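You operate a simulated robot arm through the tools that you are given. There is no shell and no other tool. Be economical: measure what you need, move in short steps, check, and stop when the job is done.

You are at the controls of a simulated two-armed robot. One attempt, no reset.

Task
Pick up the wide teal roll with one hand, pass it to the other hand and put it on the bottom shelf of the roll rack.

The check looks at the end state, three seconds after you hand in, the way a careful person would. Anything else that was tipped, shoved, dropped, spilled or broken makes it a failure.

Robot
Two 7-joint arms with two-finger parallel grippers on one trunk, on a base that drives. Base frame: it is fixed to the floor where the robot stands at the start and does not move with it; the origin is under the middle of the robot, x ahead of it, y to its left, z up. Readings come in mm, degrees, newtons and seconds.
The left shoulder is at the start at [50, 168, 1182], the right one opposite. With the tool pointing down near the work surface each hand reaches from about 100 to 660 mm from the robot's upright axis, wherever it stands, measured 20 degrees to its own side. Places, roughly: bottom shelf of the roll rack [600, 500, 200]. Payload 1.57 kg a hand.
Tool frame (each hand has its own): the origin (TCP) lies between the finger pads and is the grasp point; the fingertips stand 30 mm ahead of it; z points along the fingers, y is the line along which they close. Largest opening 80 mm; finger width 17, thickness 12; the body of the gripper, 40 by 82 mm, starts 80 mm behind the TCP.
Orientation is told as [roll, pitch, yaw] about the base's x, y, z axes, in that order, counted from this pose: with the fingers straight down and closing along the base's y, the tool's x points along the base's -x, its y along +y and its z along -z.

Tools
- The arms move only by the tool apply_moves. It takes "left_steps", "right_steps" or both (then of equal length, played together; a hand with none holds still); each is a list of rows, each a list of 3 entries, a list of its own where there are three numbers: the shift along the tool's x, y, z in mm, then the turn, a rotation vector about the tool's x, y, z in degrees, then the opening, from 0 (shut) to 1 (fully open). In form: [[[tx, ty, tz], [rx, ry, rz], hand], ...]. A call has 1 to 8 rows; each row is the pose to reach, as a shift and turn from the pose commanded when the call began, along the tool's axes at that moment. Rows are played at 5 a second. More than 50 mm and 8.6 degrees between two rows, or a gripper value outside its range, and nothing of the call is played. Where a pose cannot be reached the arm comes as near as it can. A force on the tool above 40 N (or 10 N above the force at the start of the call, whichever is more), or a blocked arm, ends the call early, and 0.2 s more pass. Each finger travels about 45 mm/s and halts on what it meets, pressing with about 37 N; the grip force reading is that of the motor and also rises with nothing between the fingers. The clock runs only during rows and for 0.2 s after the last one: add rows that repeat a pose to give the fingers time. It gives the time, the measured TCP pose, the force on the tool (base axes), the opening and the grip force at its end, in the units of the frame above (readings bear some noise), with the torque about the TCP (base axes, N m) and any sound that the robot's microphone picked up.
- Cameras (640 x 400 px; columns grow to the right, rows downward): "scene" is now at [99.7, 45.1, 1371.9]; the picture's right is [0.63, -0.78, 0.00], its down [-0.55, -0.44, -0.71] and it looks along [0.55, 0.45, -0.71] (base axes); focal length 214 px, centre (320, 200). "left" rides on the left gripper at [72, 7, -122] in its tool frame; the picture's right is [-0.09, 1.00, 0.00], its down [-0.84, -0.08, -0.54] and it looks along [-0.54, -0.05, 0.84] (tool axes); focal length 238 px, centre (320, 200). "right" rides on the right gripper at [72, -7, -122] in its tool frame; the picture's right is [0.09, 1.00, 0.00], its down [-0.84, 0.08, -0.54] and it looks along [-0.54, 0.05, 0.84] (tool axes); focal length 238 px, centre (320, 200). There is no depth. A picture from a camera that has moved, and an enlarged one, comes with that camera's place and axes in the base frame and with its lens. The place of the scene camera against the robot may be out by one fixed shift of up to 12 mm in any direction.
- camera(camera): a new picture of that camera. It takes no simulated time.
- raise_lower(by): slides the trunk up (or, below 0, down) by that many mm; the arms and the scene camera ride with it, the base frame stays. It gives what a move gives, with no picture.
- drive_base(legs): drives the robot by 1 to 6 legs, each [ahead, left, turn to the left] in mm, mm and degrees, along the robot's own axes; the way and the turn of a leg run together, so that a leg with both is an arc; at most 1500 mm and 180 degrees a leg. The arms and the cameras ride along, it lands a little off, and it stops where it bumps. It gives what a move gives.
- pan_tilt(pan, tilt): turns the head with the scene camera to pan (to the left, within 80 degrees either way) and tilt (down, from -29 to 69), counted from straight ahead of the robot. It gives what a move gives.
- inspect(camera, box): a new picture of the part [left, top, right, bottom] of that camera's present view, enlarged. It takes no simulated time.
- hand_in(): hands the job in; it is judged then, once.

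Work in short steps. Places have to be worked out from the pictures, the camera data and where the tool is seen: move nearer, look again, correct. Check each grasp and each placing, and mend what went wrong. You have 120 turns and 108 pictures in all, those below and enlarged ones among them. Open the grippers and draw the arms clear of the work before you hand the job in, unless the task says otherwise; then end with one line.

The tools are called after "Emit:" as a command line: name --argument value ..., lists and objects as JSON in quotes. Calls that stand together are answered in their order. apply_moves: Moves the arms, as the interface text tells. Its arguments: {"type":"object","properties":{"left_steps":{"type":"array"},"right_steps":{"type":"array"}},"required":[]} The other tools are called the same way: raise_lower (by) slides the trunk up or down; drive_base (legs) drives the base; pan_tilt (pan, tilt) turns the head that bears the scene camera; camera (camera) takes a picture; inspect (camera, box) takes an enlarged picture of a part of a camera's view; hand_in () hands the job in.

At the start:

```text
t: 0.0
left_tcp_pos: [197.1, 285.9, 1271.3]
left_tcp_rot: [0.0, 0.0, -0.1]
left_wrist_force: [-0.2, 0.8, -0.7]
left_moment: [-0.03, -0.04, -0.01]
left_opening: 79.8
left_gripper_force: 0.0
right_tcp_pos: [345.9, 37.2, 1258.4]
right_tcp_rot: [0.1, 0.0, 0.0]
right_wrist_force: [-0.3, -0.4, 0.3]
right_moment: [0.0, -0.02, -0.01]
right_opening: 79.9
right_gripper_force: 0.0
trunk travel left (down, up): [-350.0, 93.0]
robot x, y, heading: [1.5, 4.3, 0.2]
head pan, tilt: [39.0, 44.9]
```

scene: 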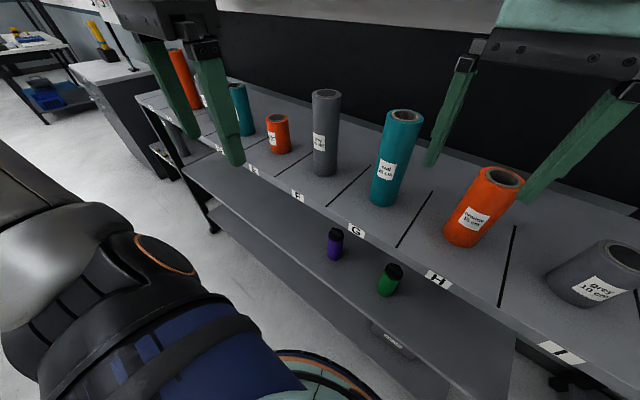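
right: 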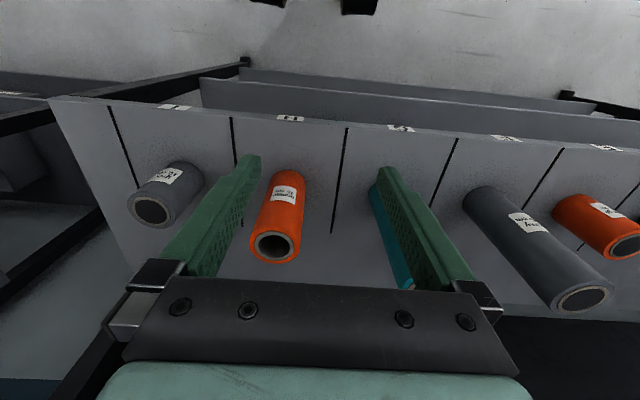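
left: 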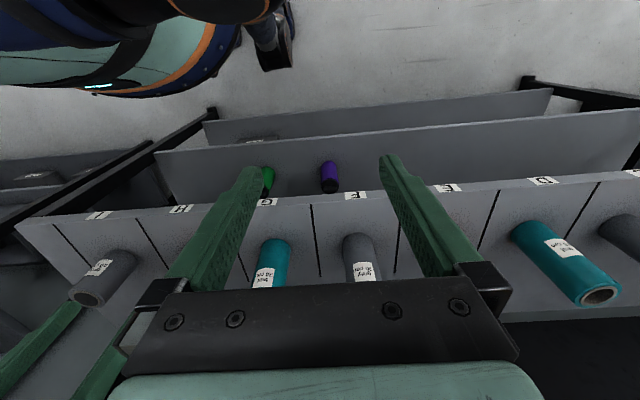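

The scene shows two teal rolls, so I enlarge to read the labels and tell which one is wide.

Emit:
inspect --camera "scene" --box '[340, 90, 540, 260]'

Emit:
inspect --camera "scene" --box '[130, 30, 340, 190]'

Emit:
inspect --camera "left" --box '[420, 160, 640, 320]'

```text
2.35 times, centred on (440, 175) of scene
camera zoom: at [99.7, 45.1, 1371.9], right [0.63, -0.78, 0.0], down [-0.55, -0.44, -0.71], along [0.55, 0.45, -0.71], focal length 505 px, centre (38, 259)
```

zoom: 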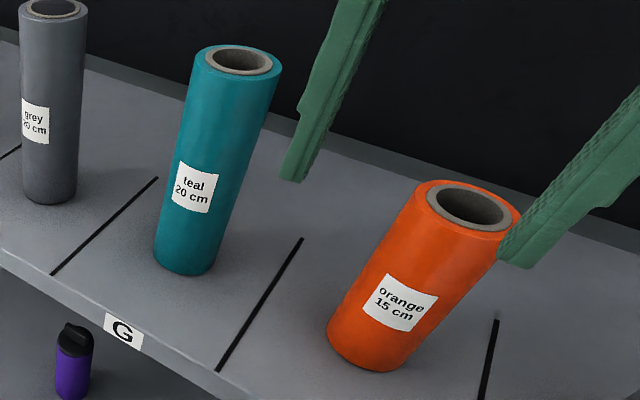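

```text
2.50 times, centred on (235, 110) of scene
camera zoom: at [99.7, 45.1, 1371.9], right [0.63, -0.78, 0.0], down [-0.55, -0.44, -0.71], along [0.55, 0.45, -0.71], focal length 536 px, centre (532, 425)
```

zoom: 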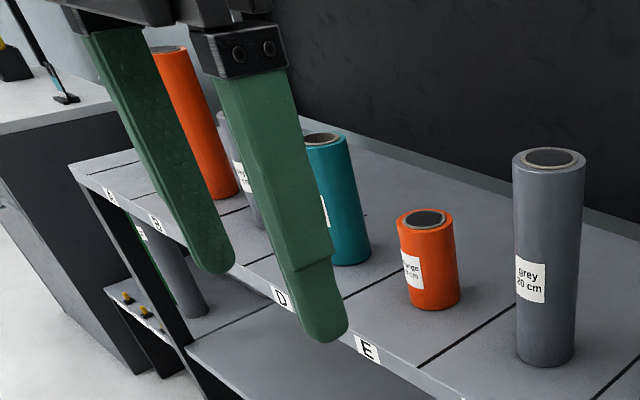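

```text
2.50 times, centred on (530, 240) of left
camera zoom: at [125.7, 292.1, 1393.8], right [0.09, 1.0, 0.0], down [0.84, -0.08, 0.54], along [0.54, -0.05, -0.84], focal length 596 px, centre (-205, 100)
```

zoom: 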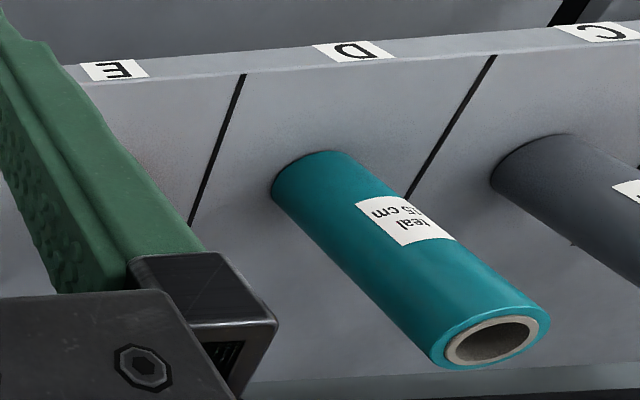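

The teal roll at G is labelled 20 cm and the one at D 15 cm. I look around to find the rack, its bottom shelf and any other teal roll.

Emit:
pan_tilt --pan 60 --tilt 40

Emit:
camera --camera "scene"

Emit:
pan_tilt --pan 0 --tilt 50

Emit:
camera --camera "scene"

Emit:
pan_tilt --pan 30 --tilt 68

Emit:
camera --camera "scene"

```text
t: 0.8
left_tcp_pos: [197.9, 286.2, 1272.1]
left_tcp_rot: [0.0, 0.0, 0.1]
left_wrist_force: [0.1, -0.4, 0.3]
left_moment: [0.01, -0.01, 0.02]
left_opening: 80.0
left_gripper_force: 0.2
right_tcp_pos: [345.1, 36.9, 1258.7]
right_tcp_rot: [0.1, 0.0, 0.0]
right_wrist_force: [-0.1, 0.2, -0.6]
right_moment: [-0.01, 0.02, 0.0]
right_opening: 80.3
right_gripper_force: 0.2
trunk travel left (down, up): [-350.0, 93.0]
robot x, y, heading: [0.6, 2.9, 0.1]
head pan, tilt: [60.0, 40.0]
```

```text
101 pictures are left
camera scene: at [79.0, 67.5, 1379.0], right [0.87, -0.5, 0.0], down [-0.32, -0.56, -0.77], along [0.38, 0.66, -0.64], focal length 214 px, centre (320, 200)
```

scene: 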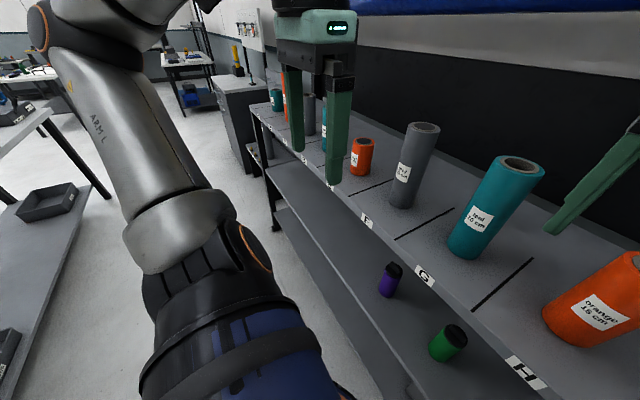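

```text
t: 2.1
left_tcp_pos: [196.3, 286.2, 1270.9]
left_tcp_rot: [0.0, 0.0, -0.1]
left_wrist_force: [-0.1, -0.8, 0.4]
left_moment: [0.0, 0.02, 0.02]
left_opening: 79.9
left_gripper_force: 0.1
right_tcp_pos: [344.4, 35.9, 1258.0]
right_tcp_rot: [0.1, 0.0, 0.0]
right_wrist_force: [0.4, -0.4, 0.1]
right_moment: [-0.01, 0.02, 0.0]
right_opening: 80.1
right_gripper_force: 0.1
trunk travel left (down, up): [-350.0, 93.0]
robot x, y, heading: [-3.2, 0.1, 0.1]
head pan, tilt: [0.0, 50.0]
```

```text
100 pictures are left
camera scene: at [113.5, -6.1, 1364.9], right [0.0, -1.0, 0.0], down [-0.77, 0.0, -0.64], along [0.64, 0.0, -0.77], focal length 214 px, centre (320, 200)
```

scene: 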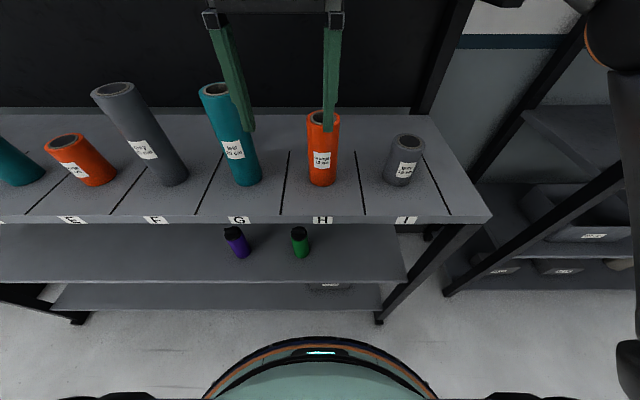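

```text
t: 3.1
left_tcp_pos: [197.2, 287.1, 1270.9]
left_tcp_rot: [0.0, 0.0, 0.0]
left_wrist_force: [0.6, -0.3, -0.4]
left_moment: [0.05, -0.04, 0.0]
left_opening: 80.1
left_gripper_force: 0.0
right_tcp_pos: [345.8, 37.4, 1257.9]
right_tcp_rot: [0.2, 0.0, -0.1]
right_wrist_force: [0.4, -0.2, 0.4]
right_moment: [0.0, -0.02, 0.01]
right_opening: 79.9
right_gripper_force: 0.1
trunk travel left (down, up): [-350.0, 93.0]
robot x, y, heading: [-2.1, 0.5, -0.0]
head pan, tilt: [30.0, 68.0]
```

```text
99 pictures are left
camera scene: at [85.8, 22.3, 1343.7], right [0.5, -0.87, 0.0], down [-0.8, -0.46, -0.38], along [0.32, 0.19, -0.93], focal length 214 px, centre (320, 200)
```

scene: 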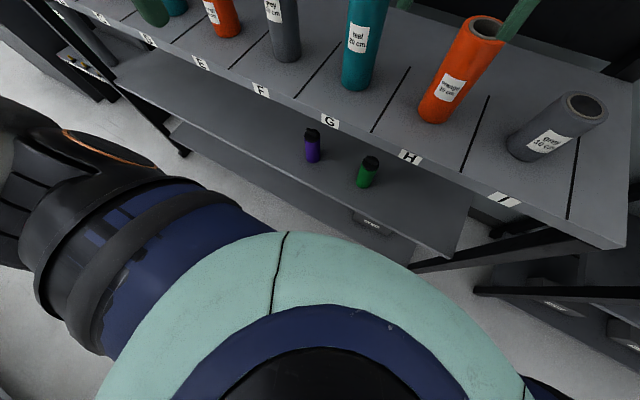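

The rack is the three-level bench with slots A to I: front edge at x≈365, middle shelf at z≈640, bottom shelf at z≈200. The 20 cm teal roll stands near (462, 156). I raise the right hand and move it behind the roll for a closer look.

Emit:
apply_moves --right_steps '[[[0, 0, -40], [0, 0, 0], 1], [[-5, 40, -45], [0, 0, 0], 1], [[-10, 80, -45], [0, 0, 0], 1], [[-14, 119, -45], [0, 0, 0], 1], [[-14, 119, -45], [0, 0, 0], 1]]'

Emit:
camera --camera "right"

Emit:
pan_tilt --pan 20 --tilt 45

Emit:
camera --camera "scene"

```text
t: 4.3
left_tcp_pos: [196.7, 286.1, 1271.0]
left_tcp_rot: [0.1, 0.0, 0.0]
left_wrist_force: [-0.9, 0.2, 0.1]
left_moment: [0.02, 0.03, -0.02]
left_opening: 79.8
left_gripper_force: 0.0
right_tcp_pos: [359.7, 118.4, 1295.0]
right_tcp_rot: [1.8, 1.6, -1.5]
right_wrist_force: [-0.7, -0.9, -0.4]
right_moment: [0.04, 0.03, 0.02]
right_opening: 80.2
right_gripper_force: 0.0
right hand out of reach, approached as far as the arm can: row 4, 5
trunk travel left (down, up): [-350.0, 93.0]
robot x, y, heading: [-3.4, -0.7, -0.2]
head pan, tilt: [30.0, 68.0]
```

```text
98 pictures are left
camera right: at [293.1, 108.9, 1417.8], right [-0.06, 1.0, 0.03], down [0.85, 0.04, 0.52], along [0.52, 0.06, -0.85], focal length 238 px, centre (320, 200)
```

right: 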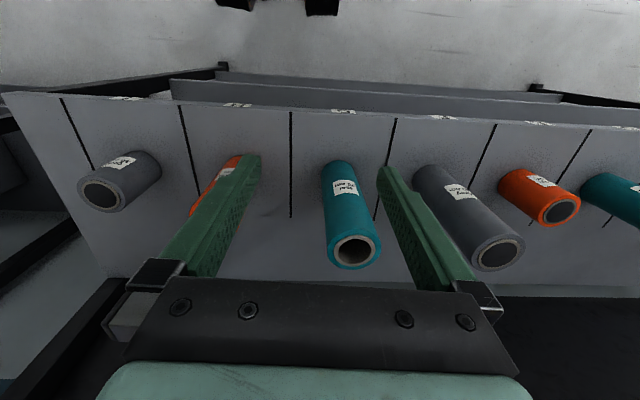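

```text
t: 5.2
left_tcp_pos: [198.5, 286.3, 1271.4]
left_tcp_rot: [0.0, 0.0, 0.0]
left_wrist_force: [0.0, -0.2, -0.1]
left_moment: [0.01, 0.01, -0.02]
left_opening: 80.0
left_gripper_force: 0.1
right_tcp_pos: [362.4, 114.6, 1299.6]
right_tcp_rot: [2.2, 1.2, -2.1]
right_wrist_force: [-0.8, 0.4, -0.2]
right_moment: [0.03, 0.01, 0.02]
right_opening: 80.0
right_gripper_force: 0.1
trunk travel left (down, up): [-350.0, 93.0]
robot x, y, heading: [1.1, 0.5, -0.3]
head pan, tilt: [20.0, 45.0]
```

```text
97 pictures are left
camera scene: at [82.4, 23.3, 1341.9], right [0.54, -0.84, 0.0], down [-0.79, -0.51, -0.35], along [0.29, 0.19, -0.94], focal length 214 px, centre (320, 200)
```

scene: 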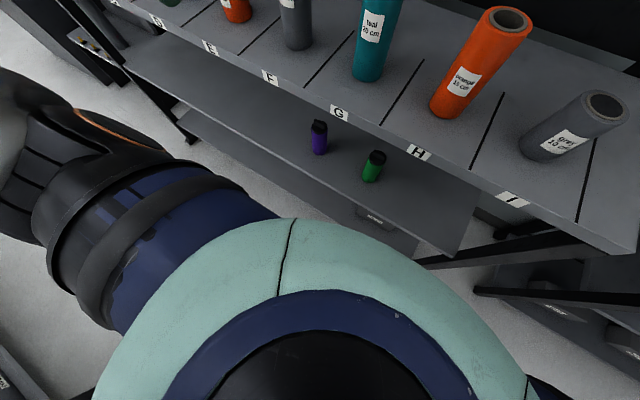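

The right hand cannot cross far enough to the left, but the roll is squarely in the left hand's region. The hand camera puts its axis near (479, 165). I draw the right hand back to its side first.

Emit:
apply_moves --right_steps '[[[0, -40, 0], [0, 0, 0], 1], [[10, -80, 0], [0, 0, 0], 1], [[25, -125, 0], [0, 0, 0], 1], [[40, -170, 0], [0, 0, 0], 1], [[60, -216, 0], [0, 0, 0], 1], [[80, -260, 0], [0, 0, 0], 1], [[80, -260, 0], [0, 0, 0], 1]]'

Emit:
apply_moves --left_steps '[[[-30, 0, -15], [0, 0, 0], 1], [[-70, -20, -30], [0, 0, 0], 1], [[-110, -50, -30], [0, 0, 0], 1], [[-150, -85, -30], [0, 0, 0], 1], [[-190, -118, -30], [0, 0, 0], 1], [[-190, -118, -30], [0, 0, 0], 1]]'

Emit:
camera --camera "left"

Emit:
camera --camera "scene"

```text
refused: row 5 steps farther than a row can; nothing moved
```

```text
refused: row 4 steps farther than a row can; nothing moved
```

```text
96 pictures are left
camera left: at [125.7, 292.0, 1393.8], right [0.09, 1.0, 0.0], down [0.84, -0.08, 0.54], along [0.54, -0.05, -0.84], focal length 238 px, centre (320, 200)
```

left: 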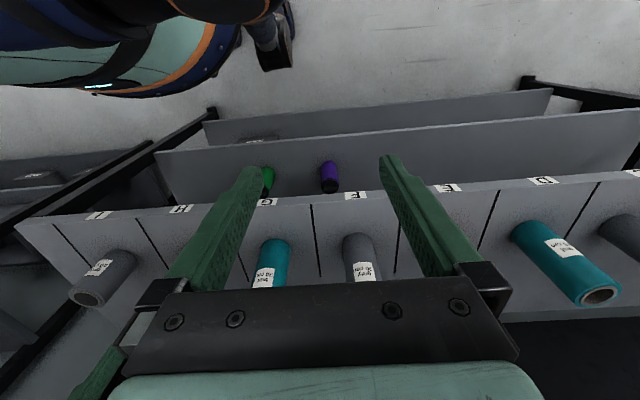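

```text
95 pictures are left
camera scene: at [82.4, 23.3, 1341.9], right [0.54, -0.84, 0.0], down [-0.79, -0.51, -0.35], along [0.29, 0.19, -0.94], focal length 214 px, centre (320, 200)
```

scene: 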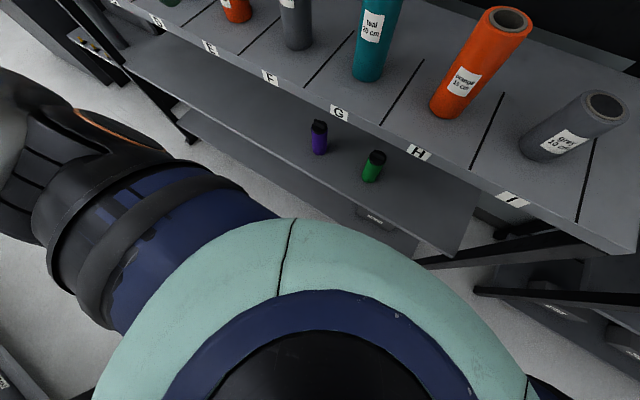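

Both calls were refused because a step exceeded 50 mm. I repeat them with smaller steps.

Emit:
apply_moves --right_steps '[[[0, -40, 0], [0, 0, 0], 1], [[10, -80, 0], [0, 0, 0], 1], [[25, -120, 0], [0, 0, 0], 1], [[40, -160, 0], [0, 0, 0], 1], [[55, -200, 0], [0, 0, 0], 1], [[70, -240, 0], [0, 0, 0], 1], [[70, -240, 0], [0, 0, 0], 1]]'

Emit:
apply_moves --left_steps '[[[-30, 0, -15], [0, 0, 0], 1], [[-65, -20, -30], [0, 0, 0], 1], [[-100, -50, -30], [0, 0, 0], 1], [[-135, -80, -30], [0, 0, 0], 1], [[-165, -110, -30], [0, 0, 0], 1], [[-195, -118, -30], [0, 0, 0], 1], [[-195, -118, -30], [0, 0, 0], 1]]'

Emit:
camera --camera "left"

Emit:
camera --camera "scene"

```text
t: 6.8
left_tcp_pos: [197.6, 287.6, 1269.9]
left_tcp_rot: [0.0, 0.0, -0.1]
left_wrist_force: [-0.2, 0.5, 0.5]
left_moment: [-0.02, 0.0, 0.0]
left_opening: 79.8
left_gripper_force: 0.1
right_tcp_pos: [277.6, -113.9, 1294.1]
right_tcp_rot: [0.0, 0.0, 0.0]
right_wrist_force: [-0.3, -0.2, -0.3]
right_moment: [-0.02, 0.0, -0.05]
right_opening: 79.9
right_gripper_force: 0.0
trunk travel left (down, up): [-350.0, 93.0]
robot x, y, heading: [-3.7, 4.1, 0.1]
head pan, tilt: [20.0, 45.0]
```

```text
t: 8.4
left_tcp_pos: [384.2, 179.0, 1291.2]
left_tcp_rot: [-0.1, -0.2, 0.1]
left_wrist_force: [0.1, 0.4, 0.6]
left_moment: [-0.05, 0.03, 0.02]
left_opening: 79.9
left_gripper_force: 0.1
left hand out of reach, approached as far as the arm can: row 6, 7
right_tcp_pos: [277.0, -113.6, 1292.7]
right_tcp_rot: [0.1, 0.1, -0.1]
right_wrist_force: [-0.3, -0.4, 0.2]
right_moment: [0.0, -0.02, 0.01]
right_opening: 80.1
right_gripper_force: 0.1
trunk travel left (down, up): [-350.0, 93.0]
robot x, y, heading: [-2.8, 2.0, -0.1]
head pan, tilt: [20.0, 45.0]
```

```text
94 pictures are left
camera left: at [312.9, 185.0, 1414.5], right [0.09, 1.0, 0.0], down [0.84, -0.08, 0.54], along [0.54, -0.05, -0.84], focal length 238 px, centre (320, 200)
```

left: 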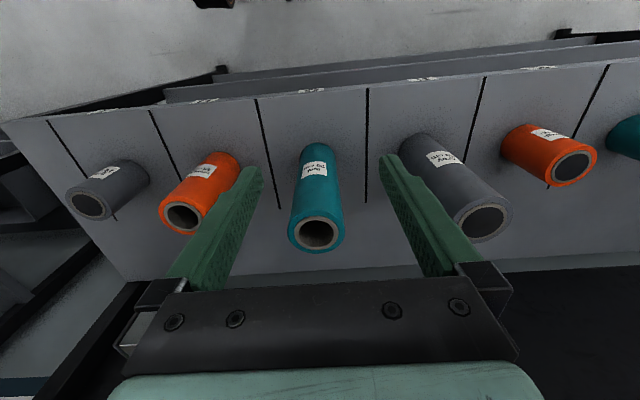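

```text
93 pictures are left
camera scene: at [113.4, 21.7, 1371.7], right [0.34, -0.94, 0.0], down [-0.66, -0.24, -0.71], along [0.66, 0.24, -0.71], focal length 214 px, centre (320, 200)
```

scene: 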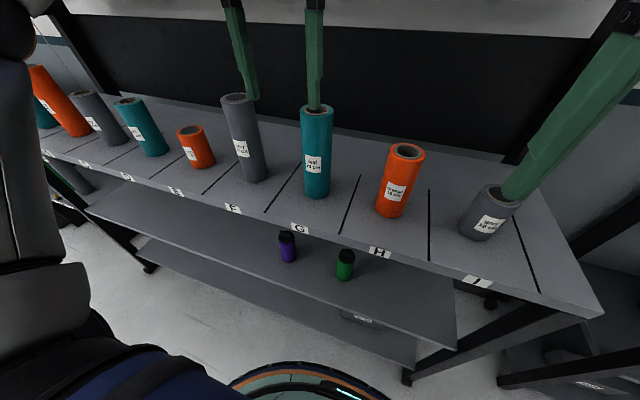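

The left camera puts the roll axis at about (478, 166) with a diameter of about 60 mm. Reach at this height is short, so I raise the trunk to bring the shoulders above the grasp.

Emit:
raise_lower --by 90

Emit:
drive_base --legs '[[40, 0, 0]]'

```text
t: 9.6
left_tcp_pos: [384.0, 178.7, 1381.4]
left_tcp_rot: [-0.1, -0.1, 0.0]
left_wrist_force: [0.8, -0.5, -0.1]
left_moment: [0.03, 0.02, 0.01]
left_opening: 80.0
left_gripper_force: 0.1
right_tcp_pos: [277.2, -114.4, 1383.4]
right_tcp_rot: [0.1, 0.0, 0.0]
right_wrist_force: [0.8, -0.3, -0.3]
right_moment: [0.01, 0.04, 0.04]
right_opening: 79.8
right_gripper_force: 0.1
trunk travel left (down, up): [-440.0, 3.0]
robot x, y, heading: [-1.0, 1.1, -0.2]
head pan, tilt: [20.0, 45.0]
```

```text
t: 10.5
left_tcp_pos: [424.7, 178.9, 1381.6]
left_tcp_rot: [-0.1, -0.1, 0.0]
left_wrist_force: [0.4, 0.0, -0.5]
left_moment: [0.04, 0.04, -0.03]
left_opening: 80.0
left_gripper_force: 0.1
right_tcp_pos: [317.1, -115.1, 1383.4]
right_tcp_rot: [0.1, 0.0, 0.0]
right_wrist_force: [0.7, -0.5, -0.5]
right_moment: [0.0, 0.01, 0.0]
right_opening: 80.0
right_gripper_force: 0.1
trunk travel left (down, up): [-440.0, 3.0]
robot x, y, heading: [43.3, 0.4, 0.2]
head pan, tilt: [20.0, 45.0]
```

Now I move the left hand over the roll at about z 1290, still clear of its top, and measure.

Emit:
apply_moves --left_steps '[[[-5, -5, 40], [0, 0, 0], 1], [[-20, -8, 70], [0, 0, 0], 1], [[-40, -12, 90], [0, 0, 0], 1], [[-53, -12, 90], [0, 0, 0], 1], [[-53, -12, 90], [0, 0, 0], 1]]'

Emit:
camera --camera "left"

```text
t: 11.7
left_tcp_pos: [477.7, 167.7, 1291.3]
left_tcp_rot: [-0.1, -0.1, 0.0]
left_wrist_force: [0.0, -0.6, 0.3]
left_moment: [0.0, -0.02, 0.02]
left_opening: 80.0
left_gripper_force: 0.0
right_tcp_pos: [316.5, -114.1, 1382.7]
right_tcp_rot: [0.1, 0.0, 0.0]
right_wrist_force: [0.2, -0.4, 0.0]
right_moment: [0.02, -0.05, 0.02]
right_opening: 80.2
right_gripper_force: 0.0
trunk travel left (down, up): [-440.0, 3.0]
robot x, y, heading: [35.9, -1.5, 0.1]
head pan, tilt: [20.0, 45.0]
```

```text
92 pictures are left
camera left: at [405.4, 173.1, 1414.4], right [0.09, 1.0, 0.0], down [0.84, -0.08, 0.54], along [0.54, -0.05, -0.84], focal length 238 px, centre (320, 200)
```

left: 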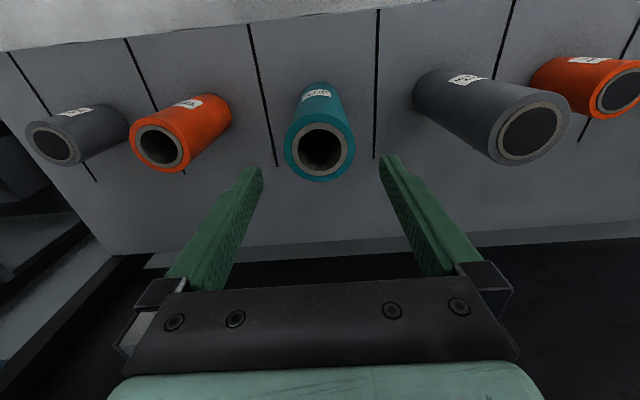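

The roll axis is at (479.5, 166.5) and the TCP at (477.7, 167.7), so they are aligned. I descend to z≈1187 with the hand open.

Emit:
apply_moves --left_steps '[[[-2, -1, 30], [0, 0, 0], 1], [[-2, -1, 60], [0, 0, 0], 1], [[-2, -1, 85], [0, 0, 0], 1], [[-2, -1, 104], [0, 0, 0], 1], [[-2, -1, 104], [0, 0, 0], 1]]'

Emit:
camera --camera "left"

Emit:
camera --camera "scene"

```text
t: 12.9
left_tcp_pos: [479.5, 165.5, 1187.0]
left_tcp_rot: [0.0, -0.1, -0.1]
left_wrist_force: [0.6, 0.0, 0.0]
left_moment: [-0.01, 0.02, 0.0]
left_opening: 79.7
left_gripper_force: 0.2
right_tcp_pos: [315.5, -113.8, 1383.5]
right_tcp_rot: [0.0, 0.0, 0.0]
right_wrist_force: [0.2, -0.2, 0.4]
right_moment: [-0.02, 0.01, 0.01]
right_opening: 80.2
right_gripper_force: 0.1
trunk travel left (down, up): [-440.0, 3.0]
robot x, y, heading: [38.5, -1.8, -0.1]
head pan, tilt: [20.0, 45.0]
```

```text
91 pictures are left
camera left: at [408.4, 171.7, 1308.9], right [0.09, 1.0, 0.0], down [0.84, -0.08, 0.54], along [0.54, -0.05, -0.84], focal length 238 px, centre (320, 200)
```

left: 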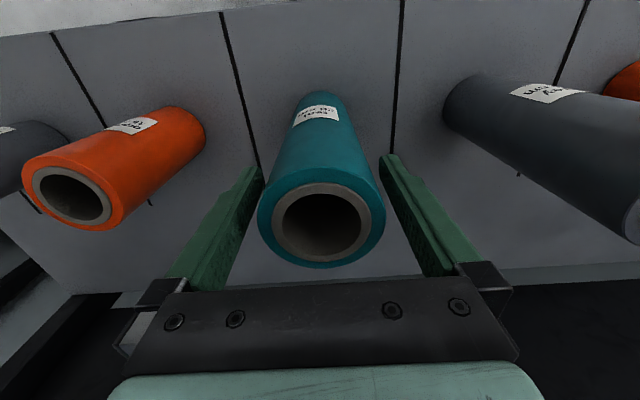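

```text
90 pictures are left
camera scene: at [152.7, 21.6, 1461.8], right [0.34, -0.94, 0.0], down [-0.66, -0.24, -0.71], along [0.66, 0.24, -0.71], focal length 214 px, centre (320, 200)
```

scene: 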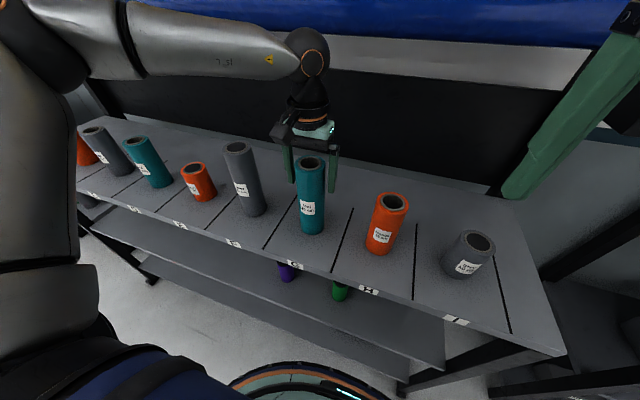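

The roll sits centred between the fingers. I close the left hand on it.

Emit:
apply_moves --left_steps '[[[0, 0, 0], [0, 0, 0], 0.6], [[0, 0, 0], [0, 0, 0], 0.6], [[0, 0, 0], [0, 0, 0], 0.5], [[0, 0, 0], [0, 0, 0], 0.5], [[0, 0, 0], [0, 0, 0], 0.4], [[0, 0, 0], [0, 0, 0], 0.4]]'

```text
t: 14.3
left_tcp_pos: [479.9, 166.3, 1186.3]
left_tcp_rot: [-0.1, 0.0, 0.1]
left_wrist_force: [-0.8, 0.2, 1.1]
left_moment: [0.27, 0.0, -0.03]
left_opening: 61.6
left_gripper_force: 37.0
right_tcp_pos: [317.0, -113.8, 1383.9]
right_tcp_rot: [0.1, 0.0, -0.1]
right_wrist_force: [-0.2, 0.1, -0.5]
right_moment: [0.03, 0.02, -0.02]
right_opening: 79.8
right_gripper_force: 0.0
trunk travel left (down, up): [-440.0, 3.0]
robot x, y, heading: [40.4, 1.7, -0.2]
head pan, tilt: [20.0, 45.0]
```

The opening is 61.6 mm at 37 N, so the roll is gripped. I lift it 80 mm.

Emit:
apply_moves --left_steps '[[[0, 0, -20], [0, 0, 0], 0.4], [[0, 0, -50], [0, 0, 0], 0.4], [[0, 0, -80], [0, 0, 0], 0.4], [[0, 0, -80], [0, 0, 0], 0.4]]'

Emit:
camera --camera "scene"

```text
t: 15.3
left_tcp_pos: [478.6, 166.9, 1267.4]
left_tcp_rot: [-0.2, 0.0, 0.0]
left_wrist_force: [0.3, -0.6, -4.1]
left_moment: [-0.02, -0.01, -0.01]
left_opening: 61.7
left_gripper_force: 36.8
right_tcp_pos: [316.6, -113.7, 1384.6]
right_tcp_rot: [0.0, 0.0, -0.1]
right_wrist_force: [-1.1, -0.1, -0.4]
right_moment: [0.01, -0.01, -0.01]
right_opening: 80.0
right_gripper_force: 0.0
trunk travel left (down, up): [-440.0, 3.0]
robot x, y, heading: [40.3, 1.6, 0.0]
head pan, tilt: [20.0, 45.0]
```

```text
89 pictures are left
camera scene: at [153.1, 21.8, 1461.7], right [0.34, -0.94, 0.0], down [-0.66, -0.24, -0.71], along [0.66, 0.24, -0.71], focal length 214 px, centre (320, 200)
```

scene: 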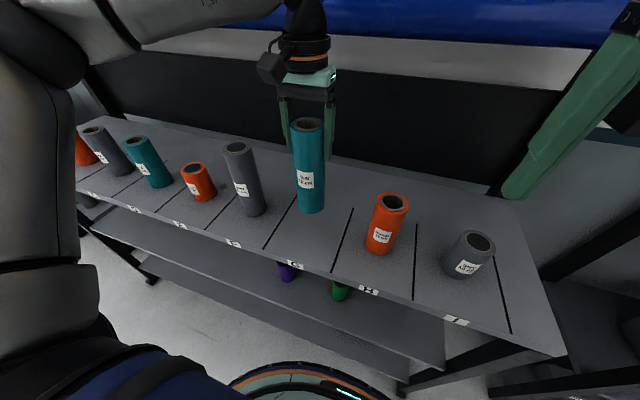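

The reading shows about 4 N of weight with the roll hanging upright, clear of the shelf. I back the robot off 350 mm to get free space for the handover.

Emit:
drive_base --legs '[[-350, 0, 0]]'

Emit:
pan_tilt --pan 10 --tilt 40

Emit:
apply_moves --left_steps '[[[0, 0, 0], [0, 0, 0], 0.4], [[0, 0, 0], [0, 0, 0], 0.4]]'

Emit:
camera --camera "scene"

```text
t: 17.5
left_tcp_pos: [136.3, 166.0, 1267.8]
left_tcp_rot: [-0.1, -0.1, -0.4]
left_wrist_force: [-0.7, 1.6, -3.3]
left_moment: [-0.01, 0.01, 0.02]
left_opening: 61.6
left_gripper_force: 37.8
right_tcp_pos: [-26.4, -114.8, 1383.4]
right_tcp_rot: [0.2, 0.1, -0.3]
right_wrist_force: [-0.3, -0.1, 0.1]
right_moment: [0.0, -0.03, 0.02]
right_opening: 80.2
right_gripper_force: 0.0
trunk travel left (down, up): [-440.0, 3.0]
robot x, y, heading: [-302.3, 0.7, -0.4]
head pan, tilt: [20.0, 45.0]
```

```text
t: 18.2
left_tcp_pos: [136.6, 166.4, 1267.2]
left_tcp_rot: [-0.1, -0.1, -0.3]
left_wrist_force: [-1.0, 0.2, -4.1]
left_moment: [-0.02, -0.03, 0.0]
left_opening: 61.7
left_gripper_force: 37.0
right_tcp_pos: [-24.8, -114.5, 1382.5]
right_tcp_rot: [0.1, 0.0, -0.4]
right_wrist_force: [0.0, -0.3, -0.7]
right_moment: [0.02, 0.02, -0.02]
right_opening: 79.8
right_gripper_force: 0.0
trunk travel left (down, up): [-440.0, 3.0]
robot x, y, heading: [-301.7, 1.5, -0.5]
head pan, tilt: [10.0, 40.0]
```

```text
t: 18.9
left_tcp_pos: [136.6, 165.4, 1266.1]
left_tcp_rot: [-0.1, 0.1, -0.3]
left_wrist_force: [1.1, -0.2, -3.3]
left_moment: [0.01, 0.0, -0.02]
left_opening: 61.2
left_gripper_force: 37.1
right_tcp_pos: [-24.8, -114.6, 1383.7]
right_tcp_rot: [0.1, 0.0, -0.3]
right_wrist_force: [0.0, -0.1, 0.7]
right_moment: [-0.03, -0.01, -0.05]
right_opening: 80.0
right_gripper_force: 0.0
trunk travel left (down, up): [-440.0, 3.0]
robot x, y, heading: [-303.5, -0.5, -0.1]
head pan, tilt: [10.0, 40.0]
```

```text
88 pictures are left
camera scene: at [-181.6, 9.1, 1469.0], right [0.17, -0.99, 0.0], down [-0.63, -0.11, -0.77], along [0.75, 0.13, -0.64], focal length 214 px, centre (320, 200)
```

scene: 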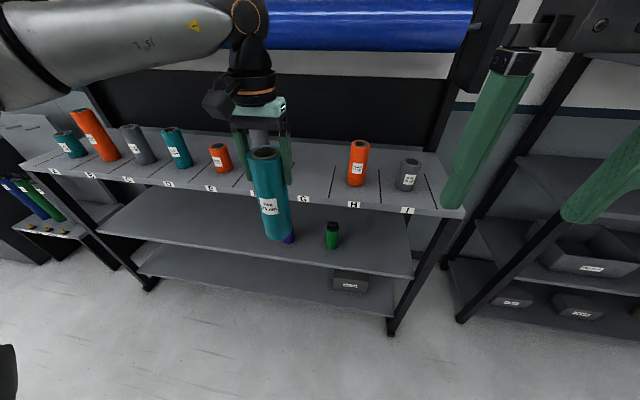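

The roll is held upright in free space, and the bottom shelf is empty apart from a tote at its right end. I bring the roll towards the middle and pitch the right hand forward by 60° for the handover.

Emit:
apply_moves --left_steps '[[[6, -13, 0], [0, 0, 0], 0.4], [[12, -26, 0], [0, 0, 0], 0.4], [[18, -39, 0], [0, 0, 0], 0.4], [[24, -52, 0], [0, 0, 0], 0.4], [[30, -65, 0], [0, 0, 0], 0.4], [[36, -78, 0], [0, 0, 0], 0.4], [[42, -91, 0], [0, 0, 0], 0.4], [[46, -104, 0], [0, 0, 0], 0.4]]' --right_steps '[[[0, 0, 19], [0, -7.5, 0], 1], [[0, 0, 38], [0, -15, 0], 1], [[0, 0, 57], [0, -22.5, 0], 1], [[0, 0, 76], [0, -30, 0], 1], [[0, 0, 95], [0, -37.5, 0], 1], [[0, 0, 114], [0, -45, 0], 1], [[0, 0, 133], [0, -52.5, 0], 1], [[0, 0, 150], [0, -60, 0], 1]]'

Emit:
camera --camera "scene"

Emit:
camera --camera "right"

```text
t: 20.6
left_tcp_pos: [108.4, 138.6, 1270.0]
left_tcp_rot: [-0.3, -0.2, 0.0]
left_wrist_force: [-0.2, 0.4, -3.4]
left_moment: [0.0, 0.02, 0.0]
left_opening: 61.3
left_gripper_force: 37.6
left hand out of reach, approached as far as the arm can: row 2, 3, 4, 5, 6, 7, 8
right_tcp_pos: [3.8, -51.8, 1288.0]
right_tcp_rot: [8.4, -60.1, -10.0]
right_wrist_force: [-0.1, 1.0, -0.6]
right_moment: [0.0, 0.0, 0.0]
right_opening: 79.9
right_gripper_force: 0.0
right hand out of reach, approached as far as the arm can: row 6, 7, 8
trunk travel left (down, up): [-440.0, 3.0]
robot x, y, heading: [-301.7, 0.5, -0.2]
head pan, tilt: [10.0, 40.0]
```

```text
87 pictures are left
camera scene: at [-181.6, 9.6, 1468.9], right [0.17, -0.99, 0.0], down [-0.63, -0.11, -0.77], along [0.75, 0.13, -0.64], focal length 214 px, centre (320, 200)
```

scene: 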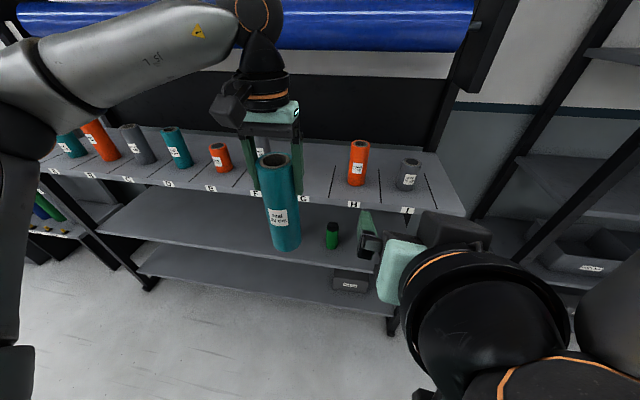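

```text
86 pictures are left
camera right: at [-138.0, -53.5, 1284.9], right [0.0, 1.0, -0.01], down [-0.06, 0.01, 1.0], along [1.0, 0.0, 0.06], focal length 238 px, centre (320, 200)
```

right: 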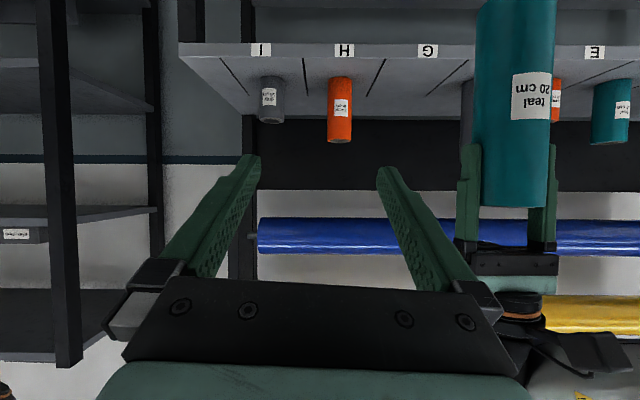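

Both arms are cramped at this height. I lower the left hand about 130 mm relative to the shoulders, where it reaches further across.

Emit:
apply_moves --left_steps '[[[0, 0, 35], [0, 0, 0], 0.4], [[0, 0, 70], [0, 0, 0], 0.4], [[0, 0, 105], [0, 0, 0], 0.4], [[0, 0, 135], [0, 0, 0], 0.4], [[0, -20, 135], [0, 0, 0], 0.4], [[0, -40, 135], [0, 0, 0], 0.4], [[0, -60, 135], [0, 0, 0], 0.4], [[0, -60, 135], [0, 0, 0], 0.4]]'

```text
t: 22.4
left_tcp_pos: [92.1, 111.1, 1140.0]
left_tcp_rot: [-0.2, -0.1, -0.3]
left_wrist_force: [0.2, 0.5, -3.8]
left_moment: [0.03, -0.01, 0.01]
left_opening: 61.3
left_gripper_force: 36.4
left hand out of reach, approached as far as the arm can: row 6, 7, 8
right_tcp_pos: [4.2, -51.2, 1285.3]
right_tcp_rot: [7.9, -59.5, -9.3]
right_wrist_force: [0.0, 0.5, -0.8]
right_moment: [-0.03, -0.03, -0.02]
right_opening: 80.0
right_gripper_force: 0.0
trunk travel left (down, up): [-440.0, 3.0]
robot x, y, heading: [-304.5, 2.3, -0.3]
head pan, tilt: [10.0, 40.0]
```

The left hand stalls at y≈111 at this distance. I move it forward to x≈180, still clear of the rack edge at 365, so both arms have room, and lower the right hand.

Emit:
apply_moves --left_steps '[[[-20, 0, 0], [0, 0, 0], 0.4], [[-40, 0, 0], [0, 0, 0], 0.4], [[-60, 0, 0], [0, 0, 0], 0.4], [[-80, 0, 0], [0, 0, 0], 0.4], [[-85, -20, 0], [0, 0, 0], 0.4], [[-85, -40, 0], [0, 0, 0], 0.4], [[-85, -60, 0], [0, 0, 0], 0.4], [[-85, -60, 0], [0, 0, 0], 0.4]]' --right_steps '[[[12, 0, 25], [0, 0, 0], 1], [[30, 0, 45], [0, 0, 0], 1], [[50, 0, 65], [0, 0, 0], 1], [[75, 0, 80], [0, 0, 0], 1], [[100, 0, 90], [0, 0, 0], 1], [[125, 0, 100], [0, 0, 0], 1], [[150, 0, 110], [0, 0, 0], 1], [[150, 0, 110], [0, 0, 0], 1]]'

Emit:
camera --camera "scene"

Emit:
camera --camera "right"

```text
t: 23.0
left_tcp_pos: [112.2, 120.8, 1140.2]
left_tcp_rot: [-0.2, 0.0, -0.2]
left_wrist_force: [-0.2, -0.4, -3.8]
left_moment: [-0.04, 0.0, 0.02]
left_opening: 61.7
left_gripper_force: 36.9
left hand out of reach, approached as far as the arm can: row 1, 2
right_tcp_pos: [6.4, -22.1, 1297.9]
right_tcp_rot: [25.8, -60.1, -19.6]
right_wrist_force: [-0.1, -0.5, 0.5]
right_moment: [0.0, 0.0, -0.03]
right_opening: 80.1
right_gripper_force: 0.1
right hand out of reach, approached as far as the arm can: row 2
trunk travel left (down, up): [-440.0, 3.0]
robot x, y, heading: [-301.8, 3.4, -0.5]
head pan, tilt: [10.0, 40.0]
stopped in row 2 (right hand): the arm was blocked; the commanded pose is now the measured one
```

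```text
85 pictures are left
camera scene: at [-181.5, 9.1, 1469.0], right [0.17, -0.99, 0.0], down [-0.63, -0.11, -0.77], along [0.75, 0.13, -0.64], focal length 214 px, centre (320, 200)
```

scene: 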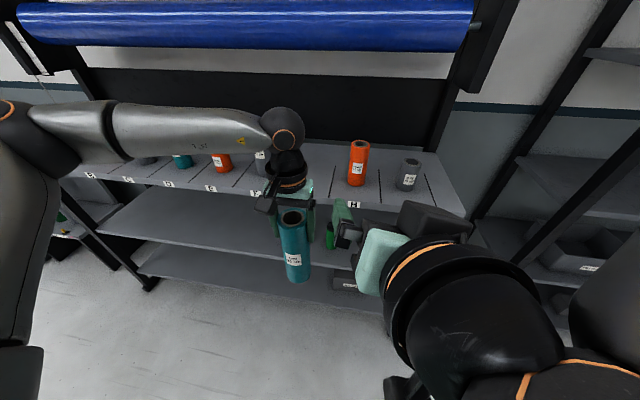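

```text
84 pictures are left
camera right: at [-133.9, -34.7, 1288.6], right [-0.1, 0.99, 0.14], down [-0.09, -0.14, 0.99], along [0.99, 0.08, 0.1], focal length 238 px, centre (320, 200)
```

right: 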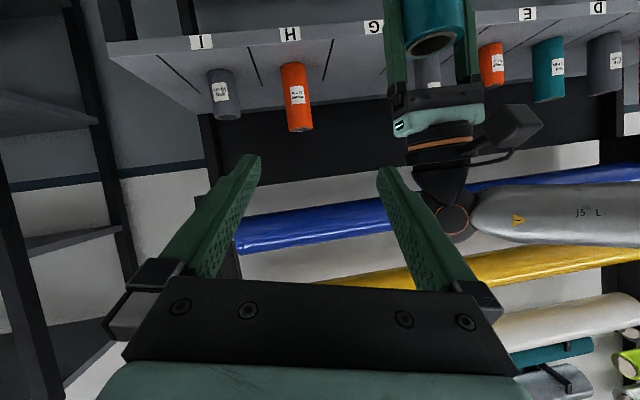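

The right arm was blocked while folded close to the body. I open it up by moving forward and to its own side.

Emit:
apply_moves --right_steps '[[[-10, -17, 12], [0, 0, 0], 1], [[-21, -35, 25], [0, 0, 0], 1], [[-32, -52, 37], [0, 0, 0], 1], [[-42, -70, 50], [0, 0, 0], 1], [[-52, -87, 62], [0, 0, 0], 1], [[-63, -104, 74], [0, 0, 0], 1], [[-63, -104, 74], [0, 0, 0], 1]]'

```text
t: 24.6
left_tcp_pos: [113.0, 120.0, 1140.1]
left_tcp_rot: [-0.2, -0.1, -0.2]
left_wrist_force: [-0.8, -0.5, -3.4]
left_moment: [-0.02, 0.03, -0.01]
left_opening: 61.5
left_gripper_force: 36.9
right_tcp_pos: [107.0, -124.5, 1296.2]
right_tcp_rot: [25.3, -60.3, -19.0]
right_wrist_force: [0.3, 0.4, 0.4]
right_moment: [-0.01, 0.0, 0.03]
right_opening: 80.1
right_gripper_force: 0.0
right hand out of reach, approached as far as the arm can: row 3
trunk travel left (down, up): [-440.0, 3.0]
robot x, y, heading: [-299.9, -1.4, -0.1]
head pan, tilt: [10.0, 40.0]
```

That freed it. I lower the right hand to z≈1095 while turning it to point forward-left, yawed about 30° with the fingers 30° below horizontal.

Emit:
apply_moves --right_steps '[[[25, -6, 13], [-2.5, 0.7, -3.3], 1], [[50, -13, 26], [-5, 1.5, -6.6], 1], [[75, -19, 39], [-7.5, 2.2, -10], 1], [[100, -26, 52], [-10, 3, -13.3], 1], [[125, -32, 65], [-12.5, 3.7, -16.6], 1], [[150, -38, 78], [-15, 4.5, -20], 1], [[174, -45, 90], [-17.3, 5.2, -23.2], 1], [[174, -45, 90], [-17.3, 5.2, -23.2], 1]]'

Emit:
camera --camera "scene"

Emit:
camera --camera "right"

```text
t: 26.4
left_tcp_pos: [113.8, 121.2, 1139.9]
left_tcp_rot: [-0.3, -0.1, -0.4]
left_wrist_force: [0.2, -0.6, -3.8]
left_moment: [-0.04, -0.01, -0.03]
left_opening: 61.9
left_gripper_force: 36.6
right_tcp_pos: [110.9, -125.3, 1093.0]
right_tcp_rot: [-0.2, -60.2, 30.0]
right_wrist_force: [0.5, 0.2, -0.4]
right_moment: [-0.01, -0.03, 0.04]
right_opening: 79.8
right_gripper_force: 0.1
right hand out of reach, approached as far as the arm can: row 1, 2, 3, 4, 5, 6
trunk travel left (down, up): [-440.0, 3.0]
robot x, y, heading: [-302.0, -2.9, -0.5]
head pan, tilt: [10.0, 40.0]
```

```text
83 pictures are left
camera scene: at [-181.5, 9.2, 1469.0], right [0.17, -0.99, 0.0], down [-0.63, -0.11, -0.77], along [0.75, 0.13, -0.64], focal length 214 px, centre (320, 200)
```

scene: 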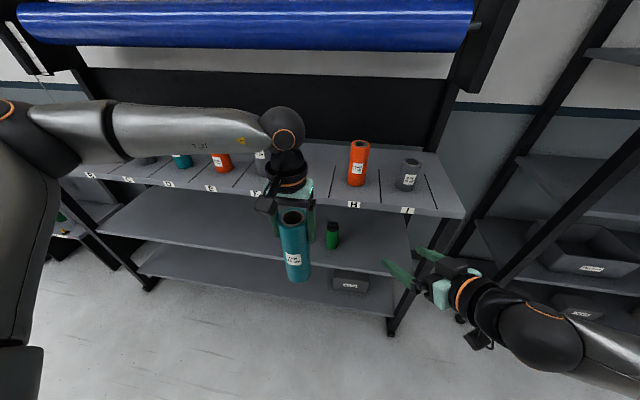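

```text
82 pictures are left
camera right: at [-9.4, -200.6, 1091.1], right [-0.54, 0.84, -0.08], down [-0.09, 0.04, 1.0], along [0.84, 0.54, 0.05], focal length 238 px, centre (320, 200)
```

right: 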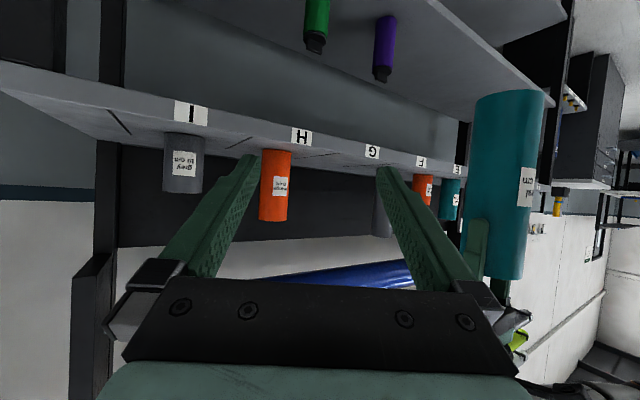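

The right hand is at exactly pitch -60, yaw 30, and the roll axis is at (114, 121), z 974 to 1174. I bring the right hand to a pre-grasp about 110 mm short of the lower part.

Emit:
apply_moves --right_steps '[[[4, 35, 6], [0, 0, 0], 1], [[8, 70, 11], [0, 0, 0], 1], [[12, 105, 17], [0, 0, 0], 1], [[16, 140, 22], [0, 0, 0], 1], [[20, 175, 28], [0, 0, 0], 1], [[25, 211, 33], [0, 0, 0], 1], [[25, 211, 33], [0, 0, 0], 1]]'

Emit:
camera --camera "scene"

Emit:
camera --camera "right"

```text
t: 28.0
left_tcp_pos: [114.4, 121.4, 1140.0]
left_tcp_rot: [-0.2, -0.1, -0.4]
left_wrist_force: [-0.1, -1.0, -3.3]
left_moment: [0.02, -0.02, 0.0]
left_opening: 61.5
left_gripper_force: 36.8
right_tcp_pos: [95.1, -34.3, 1124.0]
right_tcp_rot: [2.7, -60.8, 29.4]
right_wrist_force: [-1.0, 0.5, 0.1]
right_moment: [-0.01, 0.02, 0.01]
right_opening: 79.6
right_gripper_force: 0.0
right hand out of reach, approached as far as the arm can: row 1, 2, 3, 4, 5, 6, 7
trunk travel left (down, up): [-440.0, 3.0]
robot x, y, heading: [-300.3, 1.0, -0.2]
head pan, tilt: [10.0, 40.0]
```

```text
81 pictures are left
camera scene: at [-181.0, 9.8, 1468.8], right [0.17, -0.99, 0.0], down [-0.63, -0.11, -0.77], along [0.75, 0.13, -0.64], focal length 214 px, centre (320, 200)
```

scene: 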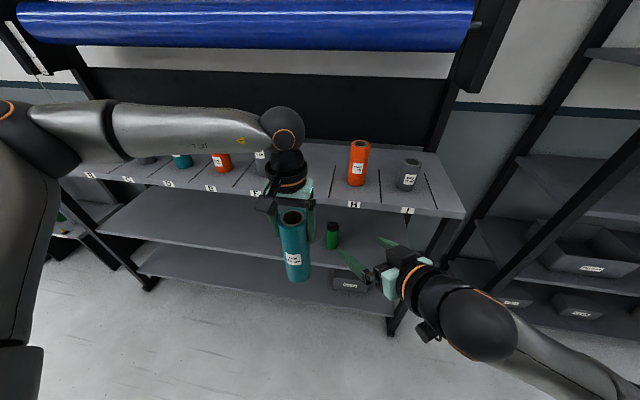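

```text
80 pictures are left
camera right: at [-21.4, -114.7, 1119.4], right [-0.56, 0.83, -0.06], down [-0.09, 0.01, 1.0], along [0.82, 0.56, 0.06], focal length 238 px, centre (320, 200)
```

right: 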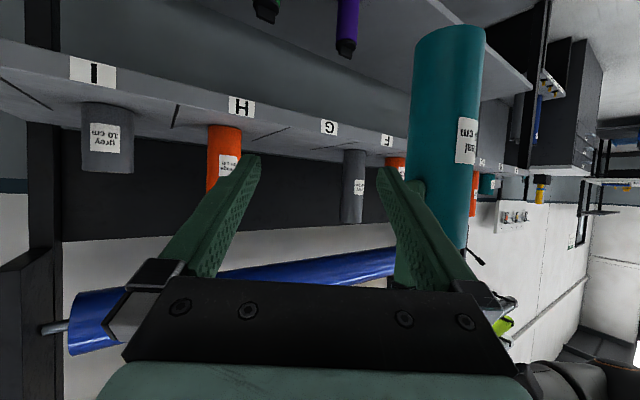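

The right arm is too folded this close to its shoulder. I move the roll another 100 mm forward and bring the right hand forward too, to unfold both arms.

Emit:
apply_moves --left_steps '[[[-20, 0, 0], [0, 0, 0], 0.4], [[-40, 0, 0], [0, 0, 0], 0.4], [[-60, 0, 0], [0, 0, 0], 0.4], [[-80, 0, 0], [0, 0, 0], 0.4], [[-100, 0, 0], [0, 0, 0], 0.4], [[-105, 0, 0], [0, 0, 0], 0.4], [[-105, 0, 0], [0, 0, 0], 0.4]]'

Emit:
apply_moves --right_steps '[[[5, 0, 10], [0, 0, 0], 1], [[10, 0, 25], [0, 0, 0], 1], [[15, 0, 40], [0, 0, 0], 1], [[15, 0, 40], [0, 0, 0], 1]]'

```text
t: 29.6
left_tcp_pos: [176.4, 161.3, 1141.2]
left_tcp_rot: [-0.2, 0.0, -0.3]
left_wrist_force: [0.4, 0.7, -3.9]
left_moment: [0.0, -0.03, -0.02]
left_opening: 61.5
left_gripper_force: 36.9
left hand out of reach, approached as far as the arm can: row 1, 2, 3, 4, 5, 6, 7
right_tcp_pos: [95.0, -35.4, 1124.5]
right_tcp_rot: [2.5, -60.9, 29.5]
right_wrist_force: [-0.5, -0.6, -0.4]
right_moment: [-0.02, -0.02, 0.01]
right_opening: 80.1
right_gripper_force: 0.0
trunk travel left (down, up): [-440.0, 3.0]
robot x, y, heading: [-307.0, -0.2, -0.5]
head pan, tilt: [10.0, 40.0]
```

```text
t: 30.6
left_tcp_pos: [176.0, 161.5, 1142.6]
left_tcp_rot: [-0.2, 0.0, -0.4]
left_wrist_force: [-0.7, -0.9, -3.5]
left_moment: [-0.01, -0.04, 0.03]
left_opening: 61.5
left_gripper_force: 36.8
right_tcp_pos: [110.0, -29.0, 1104.4]
right_tcp_rot: [-0.1, -60.0, 29.8]
right_wrist_force: [0.0, -0.6, 0.0]
right_moment: [0.01, -0.02, 0.02]
right_opening: 79.9
right_gripper_force: 0.0
right hand out of reach, approached as far as the arm can: row 3, 4
trunk travel left (down, up): [-440.0, 3.0]
robot x, y, heading: [-304.0, -0.7, -0.4]
head pan, tilt: [10.0, 40.0]
```

The limit seems to come from the wrists crossing inwards. Turning the right hand to point further left (yaw about 75°) should keep its wrist on its own side, so I turn it in place.

Emit:
apply_moves --right_steps '[[[0, 0, 0], [-6.5, 0, -3.75], 1], [[0, 0, 0], [-13, 0, -7.5], 1], [[0, 0, 0], [-19.5, 0, -11.25], 1], [[0, 0, 0], [-26, 0, -15], 1], [[0, 0, 0], [-32.5, 0, -18.75], 1], [[0, 0, 0], [-39, 0, -22.5], 1], [[0, 0, 0], [-39, 0, -22.5], 1]]'

Emit:
camera --camera "right"

Emit:
camera --camera "scene"

```text
t: 32.2
left_tcp_pos: [176.8, 161.7, 1142.3]
left_tcp_rot: [-0.3, -0.1, -0.3]
left_wrist_force: [0.2, 0.9, -3.0]
left_moment: [0.02, -0.02, -0.05]
left_opening: 61.5
left_gripper_force: 36.8
right_tcp_pos: [111.7, -30.4, 1105.3]
right_tcp_rot: [-0.4, -60.0, 75.0]
right_wrist_force: [0.0, -0.2, 0.4]
right_moment: [-0.01, 0.05, -0.01]
right_opening: 79.8
right_gripper_force: 0.1
right hand out of reach, approached as far as the arm can: row 6
trunk travel left (down, up): [-440.0, 3.0]
robot x, y, heading: [-304.0, 1.8, -0.1]
head pan, tilt: [10.0, 40.0]
```

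```text
79 pictures are left
camera right: at [80.7, -168.6, 1103.3], right [-0.97, 0.22, -0.08], down [-0.09, -0.03, 1.0], along [0.21, 0.98, 0.05], focal length 238 px, centre (320, 200)
```

right: 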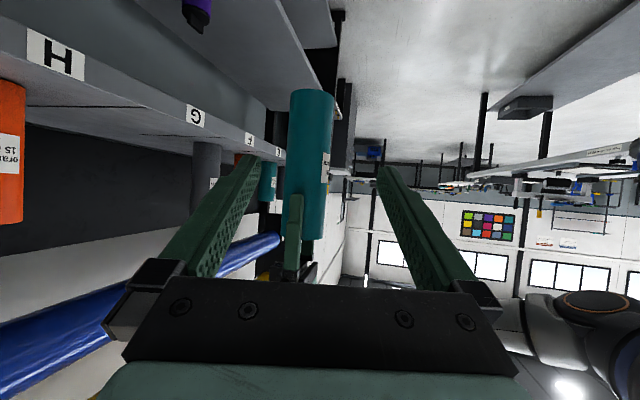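

```text
78 pictures are left
camera scene: at [-181.6, 9.6, 1469.0], right [0.17, -0.99, 0.0], down [-0.63, -0.11, -0.77], along [0.75, 0.13, -0.64], focal length 214 px, centre (320, 200)
```

scene: 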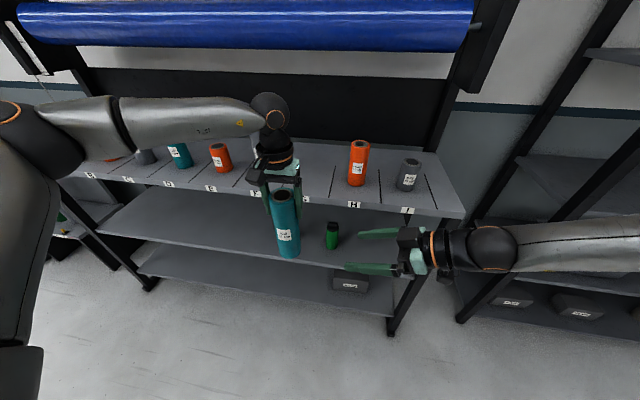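

The right hand now points left with a free wrist. I advance it to a pre-grasp 110 mm short of the roll axis at z≈1056.

Emit:
apply_moves --right_steps '[[[-1, -4, 30], [0, 0, 0], 1], [[-2, -8, 60], [0, 0, 0], 1], [[-3, -12, 90], [0, 0, 0], 1], [[-3, -13, 104], [0, 0, 0], 1], [[-3, -13, 104], [0, 0, 0], 1]]'

Emit:
camera --camera "right"

```text
t: 33.4
left_tcp_pos: [175.8, 161.2, 1141.0]
left_tcp_rot: [-0.2, 0.0, -0.3]
left_wrist_force: [-0.6, 0.5, -3.0]
left_moment: [0.01, -0.02, 0.01]
left_opening: 61.7
left_gripper_force: 36.9
right_tcp_pos: [147.5, 54.3, 1056.9]
right_tcp_rot: [-0.4, -60.1, 75.0]
right_wrist_force: [1.2, -0.3, 0.5]
right_moment: [0.0, -0.02, 0.0]
right_opening: 80.1
right_gripper_force: 0.0
trunk travel left (down, up): [-440.0, 3.0]
robot x, y, heading: [-307.0, 2.0, -0.4]
head pan, tilt: [10.0, 40.0]
```

```text
77 pictures are left
camera right: at [117.5, -83.8, 1054.9], right [-0.97, 0.22, -0.08], down [-0.09, -0.03, 1.0], along [0.21, 0.98, 0.05], focal length 238 px, centre (320, 200)
```

right: 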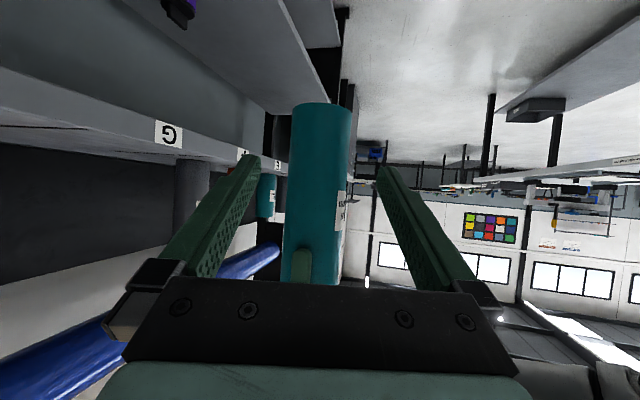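

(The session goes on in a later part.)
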